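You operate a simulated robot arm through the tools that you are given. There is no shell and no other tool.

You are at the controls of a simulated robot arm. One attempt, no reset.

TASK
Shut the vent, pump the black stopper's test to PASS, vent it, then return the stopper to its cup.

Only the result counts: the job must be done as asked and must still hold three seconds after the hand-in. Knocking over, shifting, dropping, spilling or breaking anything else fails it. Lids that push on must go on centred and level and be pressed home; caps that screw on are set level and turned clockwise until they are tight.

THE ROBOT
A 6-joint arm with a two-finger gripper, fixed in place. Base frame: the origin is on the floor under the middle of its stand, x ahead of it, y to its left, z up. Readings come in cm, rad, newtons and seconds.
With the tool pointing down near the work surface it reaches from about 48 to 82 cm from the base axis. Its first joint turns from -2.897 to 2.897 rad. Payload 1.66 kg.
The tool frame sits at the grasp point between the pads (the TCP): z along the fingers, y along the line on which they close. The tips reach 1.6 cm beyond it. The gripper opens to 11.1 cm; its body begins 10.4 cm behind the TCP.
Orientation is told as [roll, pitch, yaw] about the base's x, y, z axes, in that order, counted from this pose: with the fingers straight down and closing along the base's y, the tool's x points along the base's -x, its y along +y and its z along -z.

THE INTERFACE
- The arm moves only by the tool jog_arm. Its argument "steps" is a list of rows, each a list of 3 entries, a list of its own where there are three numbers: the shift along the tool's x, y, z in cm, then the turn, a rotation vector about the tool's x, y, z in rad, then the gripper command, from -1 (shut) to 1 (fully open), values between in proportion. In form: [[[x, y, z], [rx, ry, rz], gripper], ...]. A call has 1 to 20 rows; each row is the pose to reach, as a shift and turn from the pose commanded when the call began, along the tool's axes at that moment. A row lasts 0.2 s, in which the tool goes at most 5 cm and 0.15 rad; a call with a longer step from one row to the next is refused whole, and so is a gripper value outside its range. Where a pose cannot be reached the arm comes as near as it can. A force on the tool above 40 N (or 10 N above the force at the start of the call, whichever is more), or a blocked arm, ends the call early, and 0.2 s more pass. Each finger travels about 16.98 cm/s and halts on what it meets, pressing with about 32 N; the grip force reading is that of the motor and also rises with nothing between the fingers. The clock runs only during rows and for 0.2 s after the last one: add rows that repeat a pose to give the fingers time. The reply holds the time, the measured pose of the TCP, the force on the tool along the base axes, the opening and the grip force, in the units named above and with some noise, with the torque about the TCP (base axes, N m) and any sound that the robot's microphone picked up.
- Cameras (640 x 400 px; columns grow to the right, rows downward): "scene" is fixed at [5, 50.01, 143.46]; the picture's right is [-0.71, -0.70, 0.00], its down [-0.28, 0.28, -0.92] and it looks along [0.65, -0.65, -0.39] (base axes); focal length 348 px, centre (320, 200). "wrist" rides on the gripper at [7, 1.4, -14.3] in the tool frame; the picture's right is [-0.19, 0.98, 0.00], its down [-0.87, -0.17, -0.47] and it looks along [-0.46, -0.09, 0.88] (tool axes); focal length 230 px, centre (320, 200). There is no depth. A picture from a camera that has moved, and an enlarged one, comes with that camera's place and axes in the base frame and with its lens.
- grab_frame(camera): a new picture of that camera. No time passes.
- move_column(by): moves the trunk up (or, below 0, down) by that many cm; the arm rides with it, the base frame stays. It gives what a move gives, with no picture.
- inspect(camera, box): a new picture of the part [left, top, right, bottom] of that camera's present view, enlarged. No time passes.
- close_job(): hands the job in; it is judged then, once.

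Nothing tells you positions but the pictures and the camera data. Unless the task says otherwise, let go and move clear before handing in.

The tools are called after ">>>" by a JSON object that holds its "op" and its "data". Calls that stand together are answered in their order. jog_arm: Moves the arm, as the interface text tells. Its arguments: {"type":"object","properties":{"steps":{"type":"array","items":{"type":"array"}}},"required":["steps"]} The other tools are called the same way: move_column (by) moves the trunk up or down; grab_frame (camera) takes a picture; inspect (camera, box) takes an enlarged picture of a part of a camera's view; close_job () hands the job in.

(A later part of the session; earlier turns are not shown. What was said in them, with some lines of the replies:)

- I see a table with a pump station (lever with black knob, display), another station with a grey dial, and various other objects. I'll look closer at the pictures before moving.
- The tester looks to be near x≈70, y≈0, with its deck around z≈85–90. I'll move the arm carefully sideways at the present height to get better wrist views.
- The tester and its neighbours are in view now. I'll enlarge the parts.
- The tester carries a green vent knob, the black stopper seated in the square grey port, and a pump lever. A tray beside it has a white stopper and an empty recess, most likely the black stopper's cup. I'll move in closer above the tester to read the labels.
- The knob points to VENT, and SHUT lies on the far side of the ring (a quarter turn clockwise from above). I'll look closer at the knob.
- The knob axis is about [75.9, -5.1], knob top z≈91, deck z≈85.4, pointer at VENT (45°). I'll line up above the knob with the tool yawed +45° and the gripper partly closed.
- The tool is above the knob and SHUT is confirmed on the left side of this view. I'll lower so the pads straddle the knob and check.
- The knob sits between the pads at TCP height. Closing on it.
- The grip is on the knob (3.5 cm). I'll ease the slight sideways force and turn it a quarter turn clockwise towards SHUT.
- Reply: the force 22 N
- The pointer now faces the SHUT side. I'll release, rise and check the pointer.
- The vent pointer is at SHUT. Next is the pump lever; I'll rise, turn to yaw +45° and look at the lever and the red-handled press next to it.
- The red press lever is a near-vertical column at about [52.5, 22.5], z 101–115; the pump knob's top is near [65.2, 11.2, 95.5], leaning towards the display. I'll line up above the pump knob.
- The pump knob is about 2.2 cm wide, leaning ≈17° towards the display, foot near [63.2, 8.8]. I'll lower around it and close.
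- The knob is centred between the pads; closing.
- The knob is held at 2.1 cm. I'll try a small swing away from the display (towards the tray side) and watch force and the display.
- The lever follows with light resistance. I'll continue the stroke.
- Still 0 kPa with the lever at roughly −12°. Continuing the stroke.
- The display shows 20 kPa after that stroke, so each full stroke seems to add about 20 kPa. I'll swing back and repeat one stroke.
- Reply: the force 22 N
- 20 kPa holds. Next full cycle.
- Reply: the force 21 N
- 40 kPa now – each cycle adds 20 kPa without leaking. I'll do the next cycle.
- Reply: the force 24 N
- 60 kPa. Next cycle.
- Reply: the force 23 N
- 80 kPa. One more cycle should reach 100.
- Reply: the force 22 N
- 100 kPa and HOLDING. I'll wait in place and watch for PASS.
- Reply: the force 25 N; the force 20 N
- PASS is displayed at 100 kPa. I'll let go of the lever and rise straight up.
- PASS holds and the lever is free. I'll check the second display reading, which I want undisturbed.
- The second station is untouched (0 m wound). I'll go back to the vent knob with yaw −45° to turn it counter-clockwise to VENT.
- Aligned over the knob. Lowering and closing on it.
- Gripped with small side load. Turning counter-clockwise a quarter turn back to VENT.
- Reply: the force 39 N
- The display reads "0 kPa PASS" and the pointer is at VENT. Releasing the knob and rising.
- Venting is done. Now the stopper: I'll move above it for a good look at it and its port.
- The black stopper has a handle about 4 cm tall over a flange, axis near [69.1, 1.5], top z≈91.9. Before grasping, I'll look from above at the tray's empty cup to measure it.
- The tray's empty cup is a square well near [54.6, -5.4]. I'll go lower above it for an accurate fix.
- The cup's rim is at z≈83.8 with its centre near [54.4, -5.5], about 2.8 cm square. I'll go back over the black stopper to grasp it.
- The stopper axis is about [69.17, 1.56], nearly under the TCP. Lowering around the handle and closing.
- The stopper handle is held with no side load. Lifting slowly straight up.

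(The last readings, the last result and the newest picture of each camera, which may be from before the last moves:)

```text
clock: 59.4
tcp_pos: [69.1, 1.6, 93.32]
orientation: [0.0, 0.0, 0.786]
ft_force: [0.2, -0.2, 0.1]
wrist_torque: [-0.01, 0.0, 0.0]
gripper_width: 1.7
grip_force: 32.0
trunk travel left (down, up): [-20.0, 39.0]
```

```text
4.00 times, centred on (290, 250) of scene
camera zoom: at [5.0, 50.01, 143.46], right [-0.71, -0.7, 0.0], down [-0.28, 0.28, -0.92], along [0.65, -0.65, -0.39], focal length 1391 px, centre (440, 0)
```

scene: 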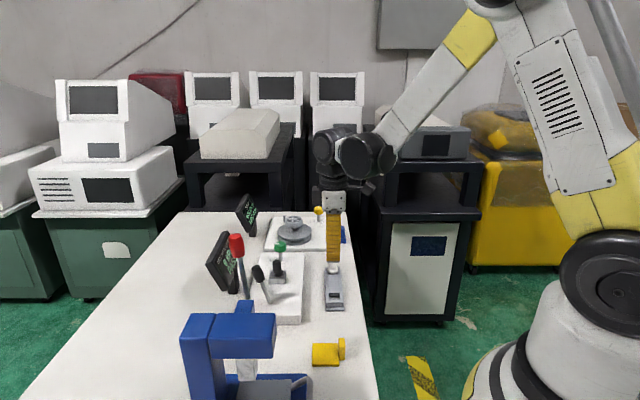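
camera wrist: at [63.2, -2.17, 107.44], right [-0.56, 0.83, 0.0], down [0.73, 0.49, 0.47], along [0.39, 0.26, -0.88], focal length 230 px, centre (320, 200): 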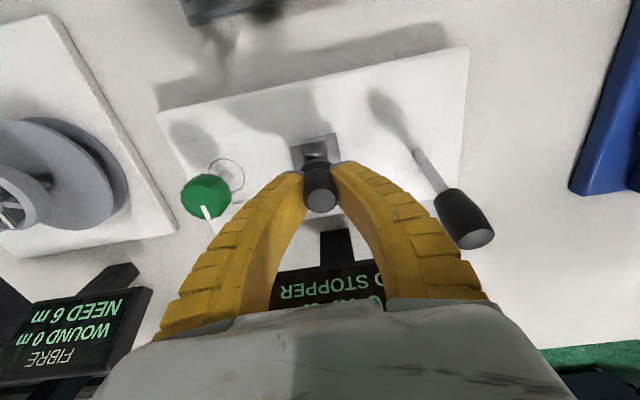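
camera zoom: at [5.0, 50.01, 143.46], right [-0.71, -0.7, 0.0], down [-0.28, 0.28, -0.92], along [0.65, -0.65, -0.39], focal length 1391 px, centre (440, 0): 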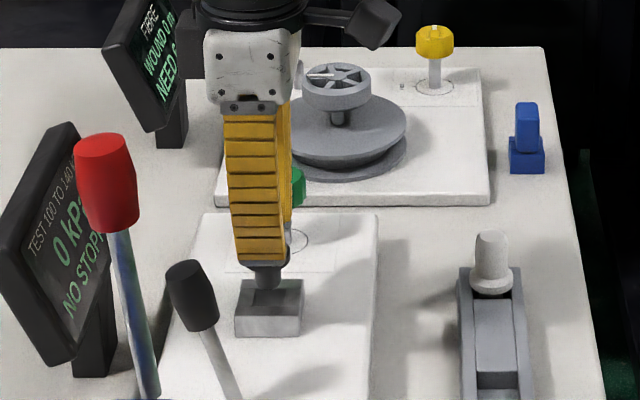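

The stopper is free (display now says NO STOPPER). I'll lift further to see the emptied port for a reference picture.

>>> {"op": "jog_arm", "data": {"steps": [[[0, 0, -1.0], [0, 0, 0], -0.8], [[0, 0, -2.0], [0, 0, 0], -0.8], [[0, 0, -3.0], [0, 0, 0], -0.8], [[0, 0, -4.0], [0, 0, 0], -0.8], [[0, 0, -5.0], [0, 0, 0], -0.8], [[0, 0, -5.0], [0, 0, 0], -0.8]]}}

>>> {"op": "grab_frame", "data": {"camera": "wrist"}}

>>> {"op": "inspect", "data": {"camera": "wrist", "box": [240, 110, 400, 210]}}

>>> {"op": "inspect", "data": {"camera": "scene", "box": [230, 190, 350, 290]}}

```text
clock: 60.8
tcp_pos: [69.04, 1.63, 98.18]
orientation: [-0.001, 0.001, 0.785]
ft_force: [0.7, -0.6, -1.2]
wrist_torque: [-0.01, -0.03, 0.0]
gripper_width: 1.66
grip_force: 31.7
trunk travel left (down, up): [-20.0, 39.0]
```

```text
taken
camera wrist: at [63.16, -2.19, 112.45], right [-0.56, 0.83, 0.0], down [0.73, 0.49, 0.47], along [0.39, 0.26, -0.88], focal length 230 px, centre (320, 200)
```

wrist: 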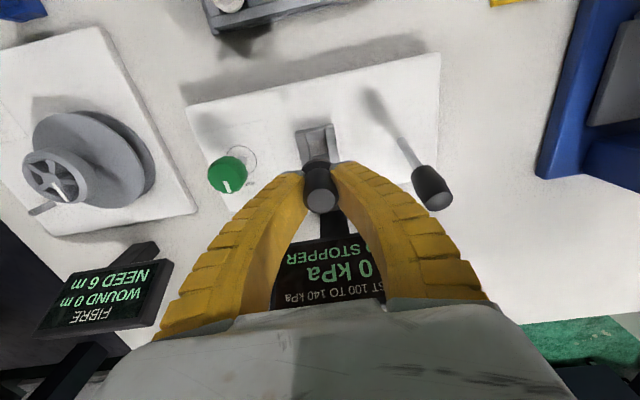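

```text
4.00 times, centred on (320, 160) of wrist
camera zoom: at [63.16, -2.19, 112.45], right [-0.56, 0.83, 0.0], down [0.73, 0.49, 0.47], along [0.39, 0.26, -0.88], focal length 920 px, centre (320, 360)
```

zoom: 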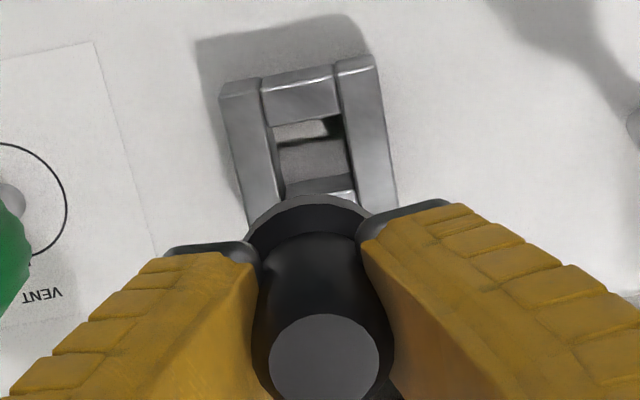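

```text
4.00 times, centred on (290, 240) of scene
camera zoom: at [5.0, 50.01, 143.46], right [-0.71, -0.7, 0.0], down [-0.28, 0.28, -0.92], along [0.65, -0.65, -0.39], focal length 1391 px, centre (440, 40)
```

zoom: 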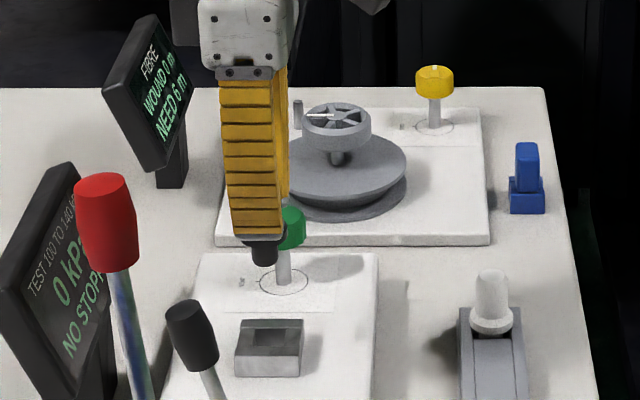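

The stopper has a plug about 2 cm wide and 1.7 cm long under its flange. I'll carry it over the tray's empty cup at a safe height.

>>> {"op": "jog_arm", "data": {"steps": [[[2.5, 0.9, 0], [0, 0, 0], -0.8], [[5.5, 2, 0], [0, 0, 0], -0.8], [[8.5, 3, 0], [0, 0, 0], -0.8], [[11.5, 4, 0], [0, 0, 0], -0.8], [[14, 5, 0], [0, 0, 0], -0.8], [[15.39, 5.38, 0], [0, 0, 0], -0.8], [[15.39, 5.38, 1.5], [0, 0, 0], -0.8], [[15.39, 5.38, 2.9], [0, 0, 0], -0.8], [[15.39, 5.38, 2.9], [0, 0, 0], -0.8]]}}

>>> {"op": "grab_frame", "data": {"camera": "wrist"}}

>>> {"op": "inspect", "data": {"camera": "wrist", "box": [240, 110, 400, 210]}}

>>> {"op": "inspect", "data": {"camera": "scene", "box": [280, 220, 400, 320]}}

```text
clock: 62.8
tcp_pos: [54.46, -5.41, 95.34]
orientation: [0.0, 0.0, 0.787]
ft_force: [0.1, -0.1, -0.8]
wrist_torque: [-0.01, 0.01, 0.0]
gripper_width: 1.6
grip_force: 32.0
trunk travel left (down, up): [-20.0, 39.0]
```

```text
taken
camera wrist: at [48.44, -9.28, 109.54], right [-0.56, 0.83, 0.0], down [0.73, 0.49, 0.47], along [0.39, 0.26, -0.88], focal length 230 px, centre (320, 200)
```

wrist: 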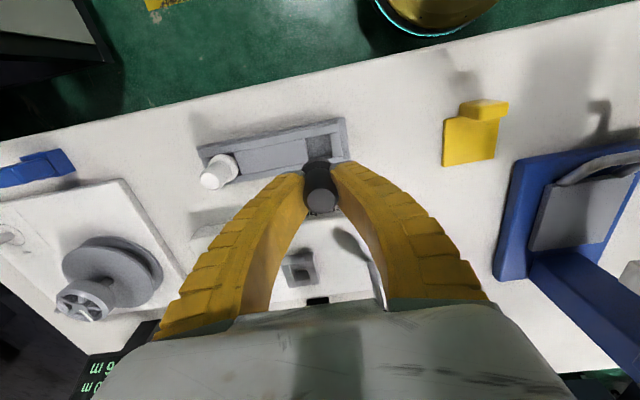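

```text
4.00 times, centred on (320, 160) of wrist
camera zoom: at [48.44, -9.28, 109.54], right [-0.56, 0.83, 0.0], down [0.73, 0.49, 0.47], along [0.39, 0.26, -0.88], focal length 920 px, centre (320, 360)
```

zoom: 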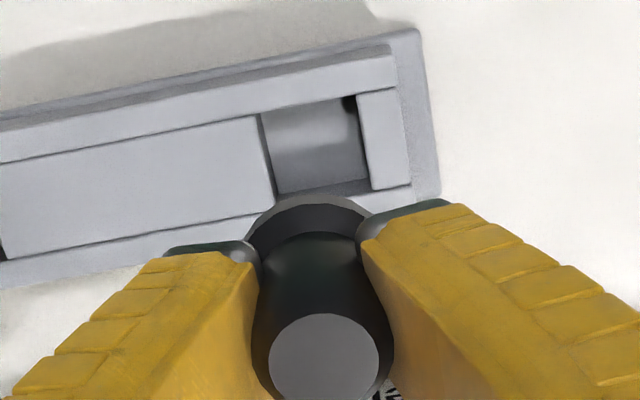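

```text
4.00 times, centred on (340, 270) of scene
camera zoom: at [5.0, 50.01, 143.46], right [-0.71, -0.7, 0.0], down [-0.28, 0.28, -0.92], along [0.65, -0.65, -0.39], focal length 1391 px, centre (240, -80)
```

zoom: 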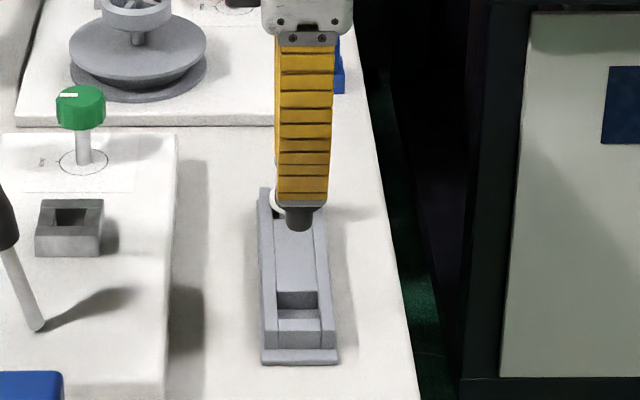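

The stopper is above the empty cup. I'll enlarge the scene view to judge the alignment across the tray.

>>> {"op": "inspect", "data": {"camera": "scene", "box": [332, 264, 380, 312]}}

>>> {"op": "inspect", "data": {"camera": "wrist", "box": [285, 120, 355, 170]}}

>>> {"op": "inspect", "data": {"camera": "wrist", "box": [185, 110, 255, 200]}}

```text
8.33 times, centred on (356, 288) of scene
camera zoom: at [5.0, 50.01, 143.46], right [-0.71, -0.7, 0.0], down [-0.28, 0.28, -0.92], along [0.65, -0.65, -0.39], focal length 2897 px, centre (20, -533)
```

zoom: 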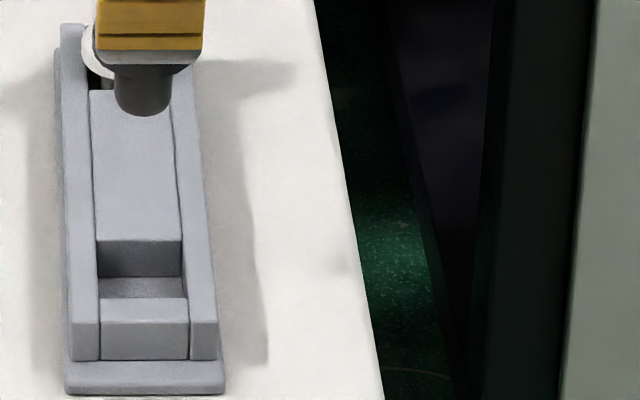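

```text
8.00 times, centred on (320, 145) of wrist
camera zoom: at [48.44, -9.28, 109.54], right [-0.56, 0.83, 0.0], down [0.73, 0.49, 0.47], along [0.39, 0.26, -0.88], focal length 1841 px, centre (320, 640)
```

zoom: 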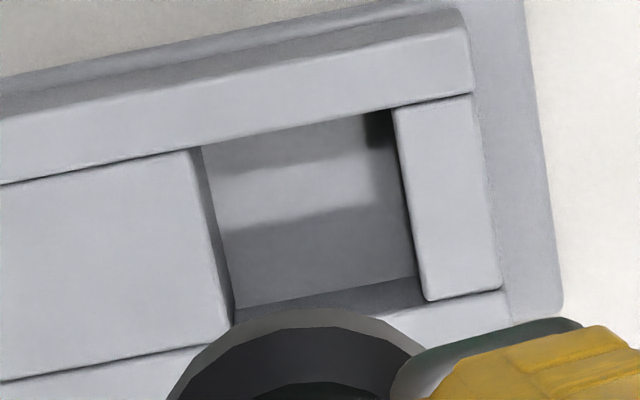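

```text
4.44 times, centred on (220, 155) of wrist
camera zoom: at [48.44, -9.28, 109.54], right [-0.56, 0.83, 0.0], down [0.73, 0.49, 0.47], along [0.39, 0.26, -0.88], focal length 1022 px, centre (764, 400)
```

zoom: 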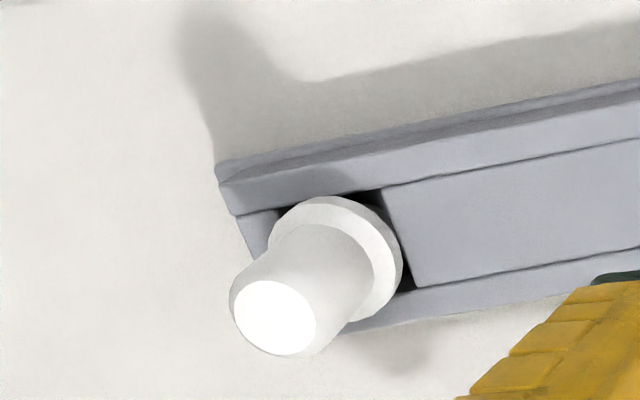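

Alignment is within about 1 mm; I'll apply a small correction and lower to just above the expected seat.

>>> {"op": "jog_arm", "data": {"steps": [[[0.09, 0.06, 0], [0, 0, 0], -0.8], [[0.09, 0.06, 1.5], [0, 0, 0], -0.8], [[0.09, 0.06, 3], [0, 0, 0], -0.8], [[0.09, 0.06, 4.5], [0, 0, 0], -0.8], [[0.09, 0.06, 5.5], [0, 0, 0], -0.8], [[0.09, 0.06, 5.5], [0, 0, 0], -0.8]]}}

>>> {"op": "inspect", "data": {"camera": "scene", "box": [332, 258, 380, 306]}}

>>> {"op": "inspect", "data": {"camera": "wrist", "box": [240, 120, 400, 220]}}

```text
clock: 64.2
tcp_pos: [54.37, -5.48, 89.9]
orientation: [0.0, 0.0, 0.786]
ft_force: [0.3, 0.1, -0.3]
wrist_torque: [0.01, 0.0, -0.01]
gripper_width: 1.55
grip_force: 31.9
trunk travel left (down, up): [-20.0, 39.0]
```

```text
8.33 times, centred on (356, 282) of scene
camera zoom: at [5.0, 50.01, 143.46], right [-0.71, -0.7, 0.0], down [-0.28, 0.28, -0.92], along [0.65, -0.65, -0.39], focal length 2897 px, centre (20, -483)
```

zoom: 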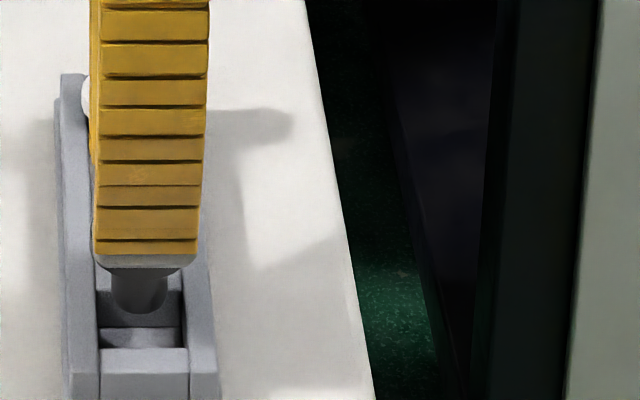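

```text
4.00 times, centred on (320, 170) of wrist
camera zoom: at [48.44, -9.24, 104.02], right [-0.56, 0.83, 0.0], down [0.73, 0.49, 0.47], along [0.39, 0.26, -0.88], focal length 920 px, centre (320, 320)
```

zoom: 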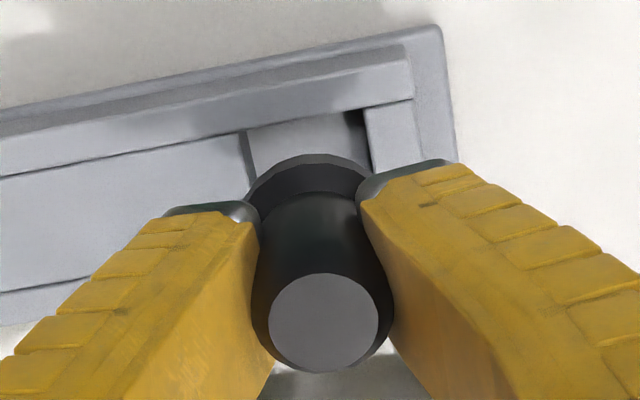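

The stopper seems slightly tilted in the pads. I'll look closer before seating it.

>>> {"op": "inspect", "data": {"camera": "wrist", "box": [290, 150, 350, 220]}}

>>> {"op": "grab_frame", "data": {"camera": "wrist"}}

>>> {"op": "inspect", "data": {"camera": "scene", "box": [336, 276, 366, 306]}}

```text
5.71 times, centred on (320, 185) of wrist
camera zoom: at [48.44, -9.24, 104.02], right [-0.56, 0.83, 0.0], down [0.73, 0.49, 0.47], along [0.39, 0.26, -0.88], focal length 1315 px, centre (320, 286)
```

zoom: 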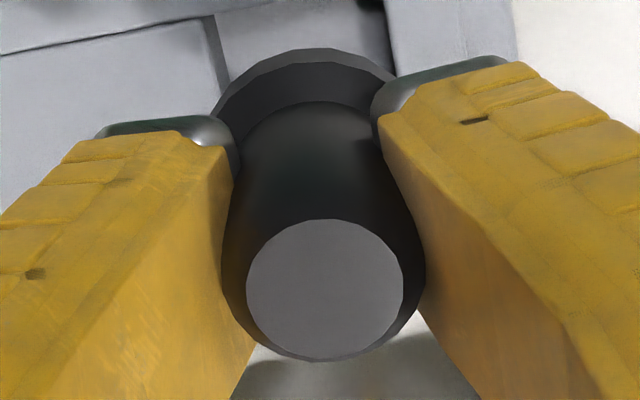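

```text
taken
camera wrist: at [48.44, -9.24, 104.02], right [-0.56, 0.83, 0.0], down [0.73, 0.49, 0.47], along [0.39, 0.26, -0.88], focal length 230 px, centre (320, 200)
```

wrist: 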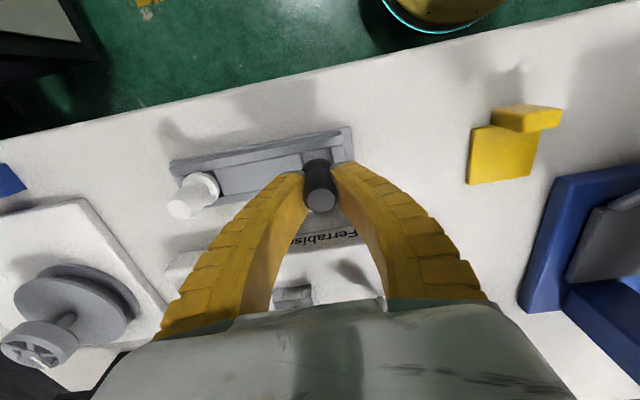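

```text
13.33 times, centred on (351, 291) of scene
camera zoom: at [5.0, 50.01, 143.46], right [-0.71, -0.7, 0.0], down [-0.28, 0.28, -0.92], along [0.65, -0.65, -0.39], focal length 4636 px, centre (-93, -1013)
```

zoom: 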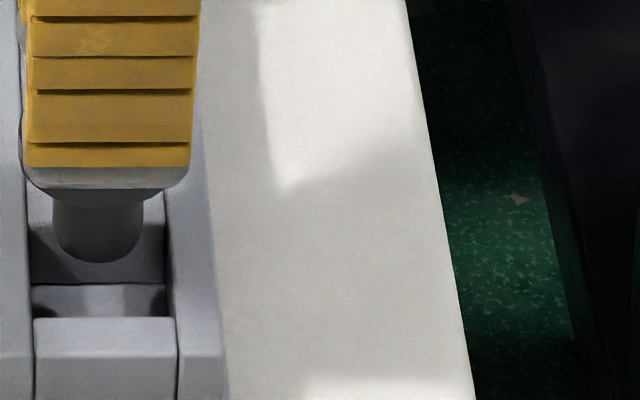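

The tilt is tiny and the plug is centred over the cup to within about a millimetre. Lowering further in small steps.

>>> {"op": "jog_arm", "data": {"steps": [[[0.05, 0, 0.3], [0, 0, 0], -0.8], [[0.05, 0, 0.7], [0, 0, 0], -0.8], [[0.05, 0, 1.1], [0, 0, 0], -0.8], [[0.05, 0, 1.5], [0, 0, 0], -0.8], [[0.05, 0, 1.8], [0, 0, 0], -0.8], [[0.05, 0, 1.8], [0, 0, 0], -0.8]]}}

>>> {"op": "inspect", "data": {"camera": "scene", "box": [336, 276, 366, 306]}}

>>> {"op": "inspect", "data": {"camera": "wrist", "box": [240, 120, 400, 220]}}

```text
clock: 65.6
tcp_pos: [54.33, -5.49, 88.07]
orientation: [0.0, 0.0, 0.785]
ft_force: [-0.5, 0.0, -0.2]
wrist_torque: [0.01, 0.02, 0.02]
gripper_width: 1.52
grip_force: 32.0
trunk travel left (down, up): [-20.0, 39.0]
```

```text
13.33 times, centred on (351, 291) of scene
camera zoom: at [5.0, 50.01, 143.46], right [-0.71, -0.7, 0.0], down [-0.28, 0.28, -0.92], along [0.65, -0.65, -0.39], focal length 4636 px, centre (-93, -1013)
```

zoom: 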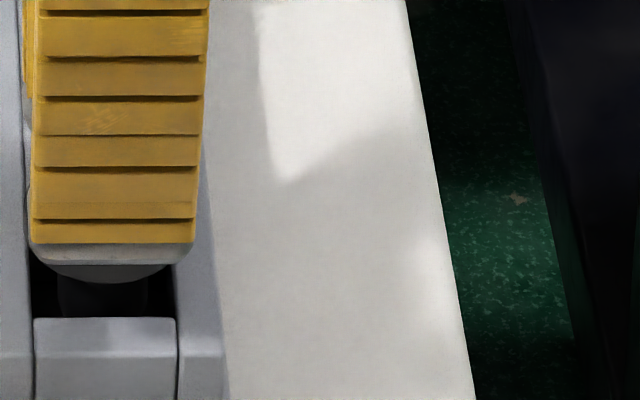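

```text
4.00 times, centred on (320, 170) of wrist
camera zoom: at [48.35, -9.32, 102.25], right [-0.56, 0.83, 0.0], down [0.73, 0.49, 0.47], along [0.39, 0.26, -0.88], focal length 920 px, centre (320, 320)
```

zoom: 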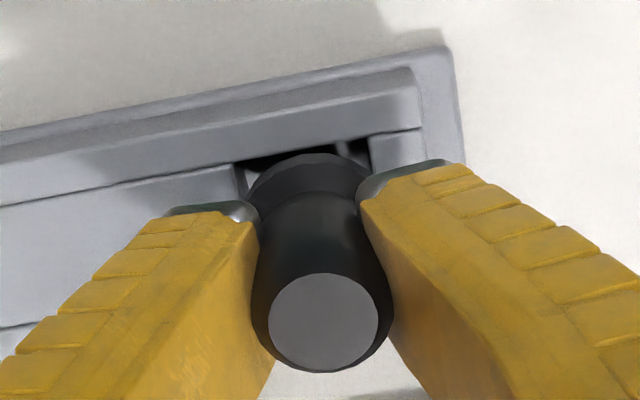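

The plug is entering the cup with no contact force. Continuing down in finer steps.

>>> {"op": "jog_arm", "data": {"steps": [[[0, 0, 0.2], [0, 0, 0], -0.8], [[0, 0, 0.4], [0, 0, 0], -0.8], [[0, 0, 0.5], [0, 0, 0], -0.8], [[0, 0, 0.5], [0, 0, 0], -0.8]]}}

>>> {"op": "inspect", "data": {"camera": "scene", "box": [336, 276, 366, 306]}}

```text
clock: 66.6
tcp_pos: [54.39, -5.49, 87.45]
orientation: [-0.001, 0.001, 0.785]
ft_force: [-1.2, 0.0, 0.5]
wrist_torque: [0.02, -0.02, 0.01]
gripper_width: 1.5
grip_force: 31.7
trunk travel left (down, up): [-20.0, 39.0]
```

```text
13.33 times, centred on (351, 291) of scene
camera zoom: at [5.0, 50.01, 143.46], right [-0.71, -0.7, 0.0], down [-0.28, 0.28, -0.92], along [0.65, -0.65, -0.39], focal length 4636 px, centre (-93, -1013)
```

zoom: 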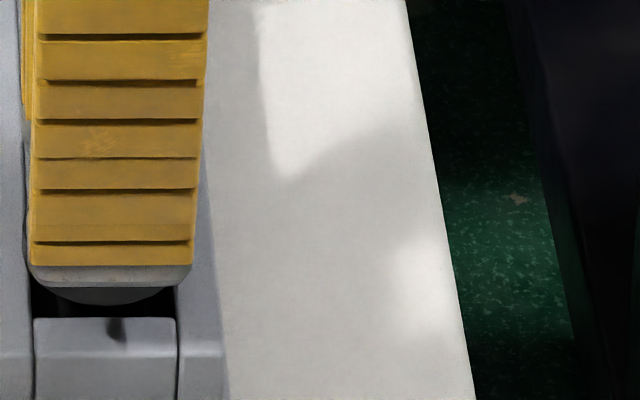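

>>> {"op": "jog_arm", "data": {"steps": [[[0, 0, 0.15], [0, 0, 0], -0.8], [[0, 0, 0.3], [0, 0, 0], -0.8], [[0, 0, 0.3], [0, 0, 0], -0.8]]}}

>>> {"op": "inspect", "data": {"camera": "scene", "box": [336, 276, 366, 306]}}

>>> {"op": "inspect", "data": {"camera": "wrist", "box": [240, 120, 400, 220]}}

```text
clock: 67.4
tcp_pos: [54.36, -5.59, 87.32]
orientation: [-0.003, 0.002, 0.787]
ft_force: [5.1, -1.1, 19.4]
wrist_torque: [0.04, -0.11, -0.02]
gripper_width: 1.53
grip_force: 31.8
trunk travel left (down, up): [-20.0, 39.0]
```

```text
13.33 times, centred on (351, 291) of scene
camera zoom: at [5.0, 50.01, 143.46], right [-0.71, -0.7, 0.0], down [-0.28, 0.28, -0.92], along [0.65, -0.65, -0.39], focal length 4636 px, centre (-93, -1013)
```

zoom: 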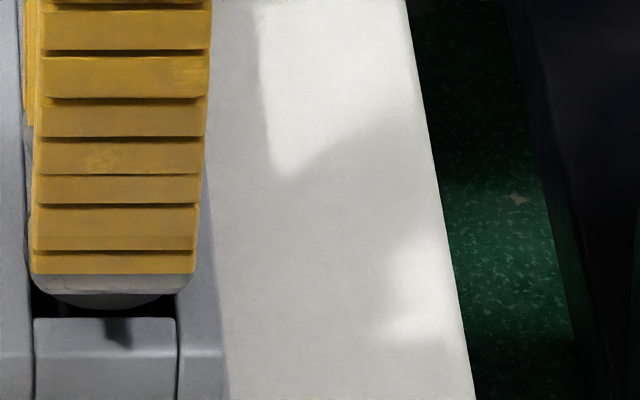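

```text
4.00 times, centred on (320, 170) of wrist
camera zoom: at [48.3, -9.31, 101.5], right [-0.56, 0.83, 0.0], down [0.73, 0.49, 0.47], along [0.39, 0.26, -0.88], focal length 920 px, centre (320, 320)
```

zoom: 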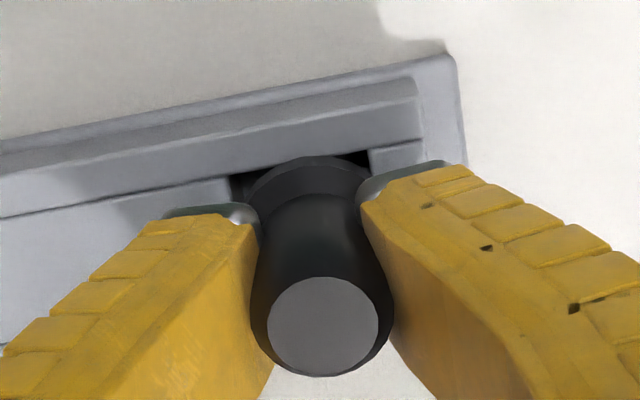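

Contact at the expected height (19 N, flange on the cup's rim), and the flange looks centred. I'll ease the push and release.

>>> {"op": "jog_arm", "data": {"steps": [[[0, 0, -0.12], [0, 0, 0], -0.8], [[0, 0, -0.12], [0, 0, 0], -0.6], [[0, 0, -0.12], [0, 0, 0], -0.4], [[0, 0, -0.12], [0, 0, 0], -0.15], [[0, 0, -0.12], [0, 0, 0], 0.0], [[0, 0, -0.12], [0, 0, 0], 0.0]]}}

>>> {"op": "grab_frame", "data": {"camera": "wrist"}}

>>> {"op": "inspect", "data": {"camera": "wrist", "box": [240, 120, 400, 220]}}

>>> {"op": "inspect", "data": {"camera": "scene", "box": [326, 256, 374, 316]}}

```text
clock: 68.8
tcp_pos: [54.28, -5.5, 87.41]
orientation: [-0.001, -0.001, 0.785]
ft_force: [0.0, -0.1, -0.5]
wrist_torque: [-0.04, 0.0, 0.02]
gripper_width: 5.75
grip_force: 1.2
trunk travel left (down, up): [-20.0, 39.0]
```

```text
taken
camera wrist: at [48.34, -9.31, 101.58], right [-0.56, 0.83, 0.0], down [0.73, 0.49, 0.47], along [0.39, 0.26, -0.88], focal length 230 px, centre (320, 200)
```

wrist: 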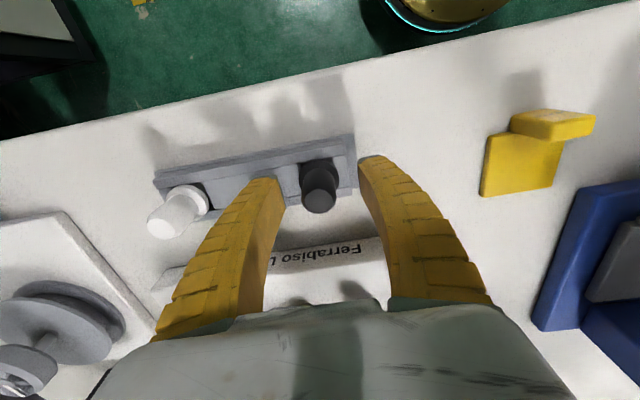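

```text
4.00 times, centred on (320, 170) of wrist
camera zoom: at [48.34, -9.31, 101.58], right [-0.56, 0.83, 0.0], down [0.73, 0.49, 0.47], along [0.39, 0.26, -0.88], focal length 920 px, centre (320, 320)
```

zoom: 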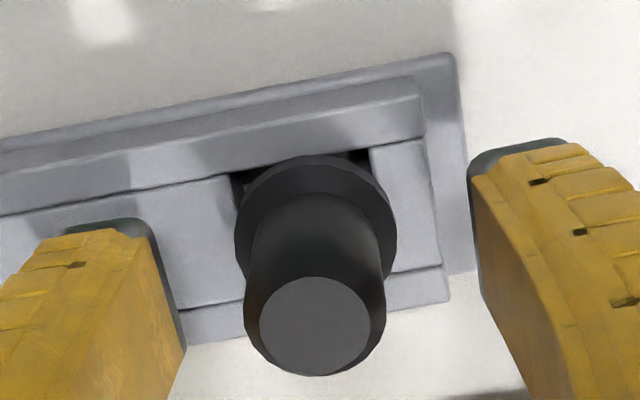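

```text
6.67 times, centred on (350, 286) of scene
camera zoom: at [5.0, 50.01, 143.46], right [-0.71, -0.7, 0.0], down [-0.28, 0.28, -0.92], along [0.65, -0.65, -0.39], focal length 2318 px, centre (120, -373)
```

zoom: 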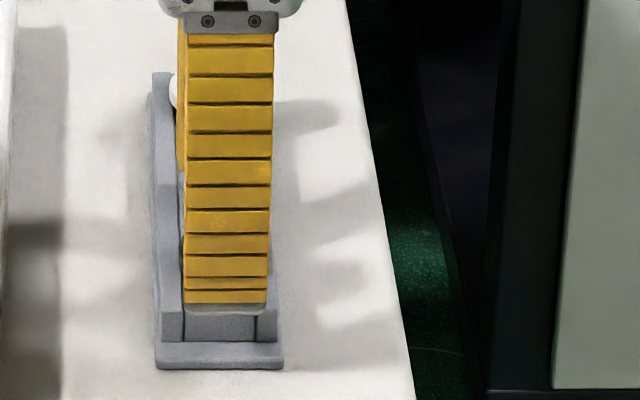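

The stopper stands upright in the cup and the fingers are clear. Rising straight up and checking.

>>> {"op": "jog_arm", "data": {"steps": [[[0, 0, -2], [0, 0, 0], 0.0], [[0, 0, -5], [0, 0, 0], 0.0], [[0, 0, -9], [0, 0, 0], 0.0], [[0, 0, -13], [0, 0, 0], 0.0], [[0, 0, -13], [0, 0, 0], 0.0]]}}

>>> {"op": "grab_frame", "data": {"camera": "wrist"}}

>>> {"op": "inspect", "data": {"camera": "wrist", "box": [180, 80, 380, 205]}}

>>> {"op": "inspect", "data": {"camera": "scene", "box": [316, 246, 376, 316]}}

>>> {"op": "grab_frame", "data": {"camera": "scene"}}

```text
clock: 70.0
tcp_pos: [54.33, -5.59, 100.34]
orientation: [0.0, -0.002, 0.785]
ft_force: [0.5, -0.2, -0.3]
wrist_torque: [-0.02, -0.01, 0.03]
gripper_width: 5.75
grip_force: 0.8
trunk travel left (down, up): [-20.0, 39.0]
```

```text
taken
camera wrist: at [48.35, -9.28, 114.62], right [-0.56, 0.83, 0.0], down [0.73, 0.49, 0.47], along [0.39, 0.26, -0.88], focal length 230 px, centre (320, 200)
```

wrist: 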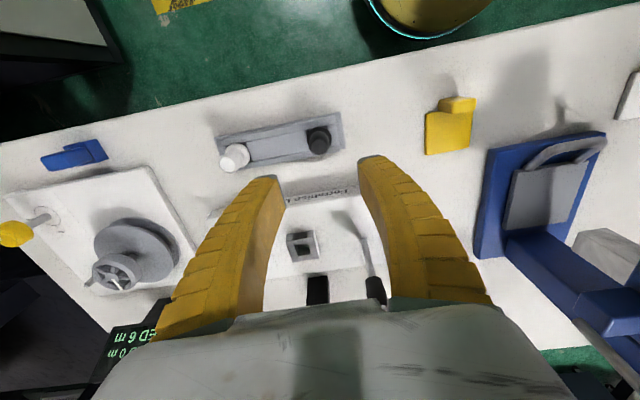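

```text
3.20 times, centred on (280, 142) of wrist
camera zoom: at [48.35, -9.28, 114.62], right [-0.56, 0.83, 0.0], down [0.73, 0.49, 0.47], along [0.39, 0.26, -0.88], focal length 736 px, centre (448, 384)
```

zoom: 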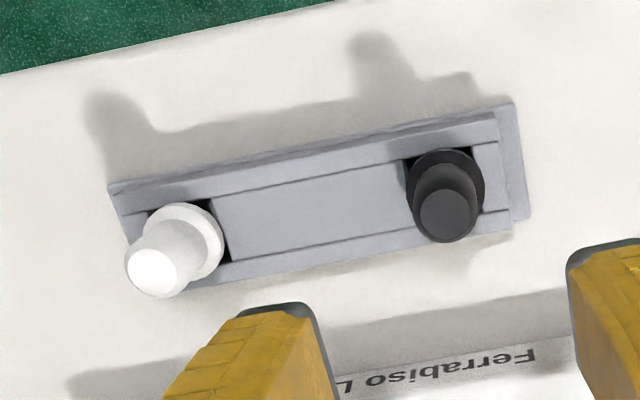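

```text
5.71 times, centred on (346, 281) of scene
camera zoom: at [5.0, 50.01, 143.46], right [-0.71, -0.7, 0.0], down [-0.28, 0.28, -0.92], along [0.65, -0.65, -0.39], focal length 1987 px, centre (171, -263)
```

zoom: 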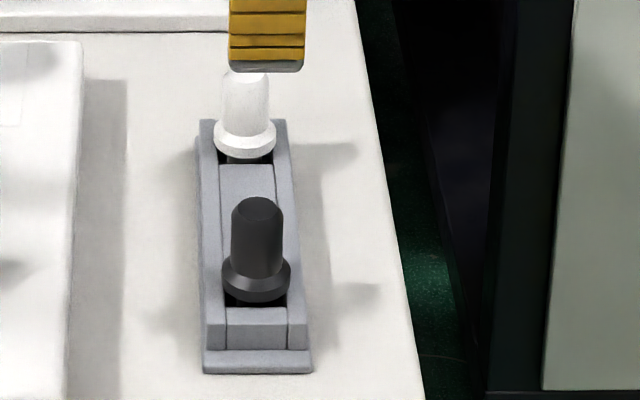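

```text
taken
```

scene: 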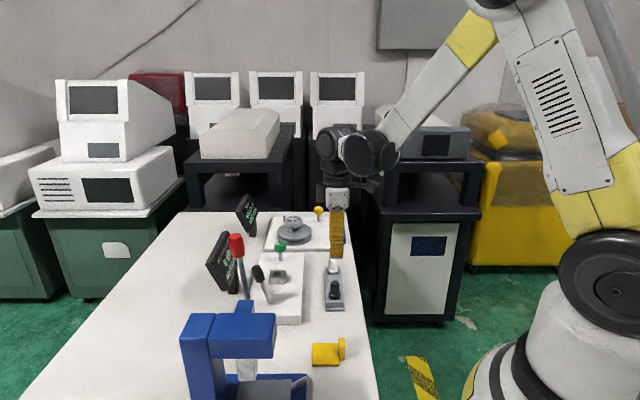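

The black stopper sits upright and centred in the tray cup, like the white one. I'll raise the arm clear and check the tester and surroundings before handing in.

>>> {"op": "jog_arm", "data": {"steps": [[[0, 0, -4], [0, 0, 0], 0.0], [[0, 0, -8], [0, 0, 0], 0.0], [[0, 0, -12], [0, 0, 0], 0.0], [[0, 0, -12], [0, 0, 0], 0.0], [[0, 0, -12], [0, 0, 0], 0.0]]}}

>>> {"op": "inspect", "data": {"camera": "scene", "box": [190, 190, 370, 330]}}

>>> {"op": "grab_frame", "data": {"camera": "wrist"}}

```text
clock: 71.2
tcp_pos: [54.3, -5.45, 112.4]
orientation: [0.001, -0.001, 0.785]
ft_force: [0.3, -0.5, 0.1]
wrist_torque: [0.0, 0.04, 0.0]
gripper_width: 5.75
grip_force: 1.2
trunk travel left (down, up): [-20.0, 39.0]
```

```text
2.86 times, centred on (280, 260) of scene
camera zoom: at [5.0, 50.01, 143.46], right [-0.71, -0.7, 0.0], down [-0.28, 0.28, -0.92], along [0.65, -0.65, -0.39], focal length 993 px, centre (434, 29)
```

zoom: 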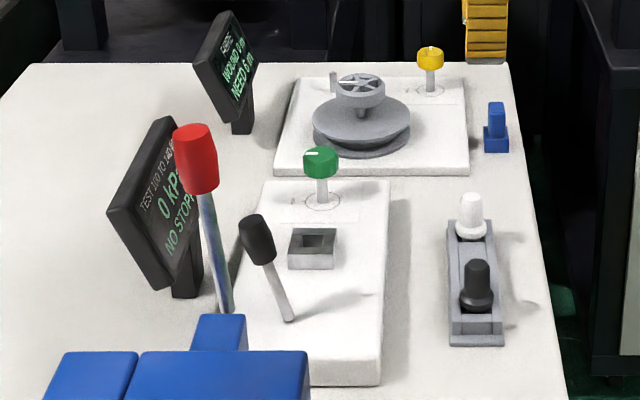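

```text
taken
camera wrist: at [48.3, -9.34, 126.54], right [-0.56, 0.83, 0.0], down [0.73, 0.49, 0.47], along [0.39, 0.26, -0.88], focal length 230 px, centre (320, 200)
```

wrist: 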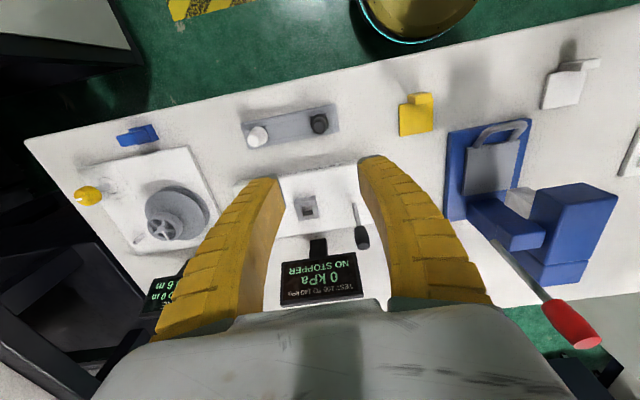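

Everything looks as it should: the vent knob points to VENT, the display reads 0 kPa after the PASS, and the black stopper stands in its tray cup. Nothing else has moved and the arm is clear, so I'm handing in the job.

>>> {"op": "close_job", "data": {}}

```text
The job is handed in.
```

The job is done and handed in. I haven't seen a verdict from the judging.

- **Vent shut:** I turned the green knob a quarter turn clockwise from VENT to SHUT.
- **Pumped to PASS:** Five full strokes brought the display to 100 kPa, the bottom of the 100–140 kPa test range. It held there and then showed PASS.
- **Vented:** I turned the knob back to VENT, and the display read 0 kPa with PASS still showing.
- **Stopper returned:** I took the black stopper to be in the tester's port and its cup to be the empty well in the grey tray next to the white stopper. I lifted it out and lowered it into that cup until the flange met the rim. It stands upright and centred.

The display now reads "NO STOPPER" because the stopper is out of the port. In the last pictures nothing else had shifted, and the arm was raised clear.
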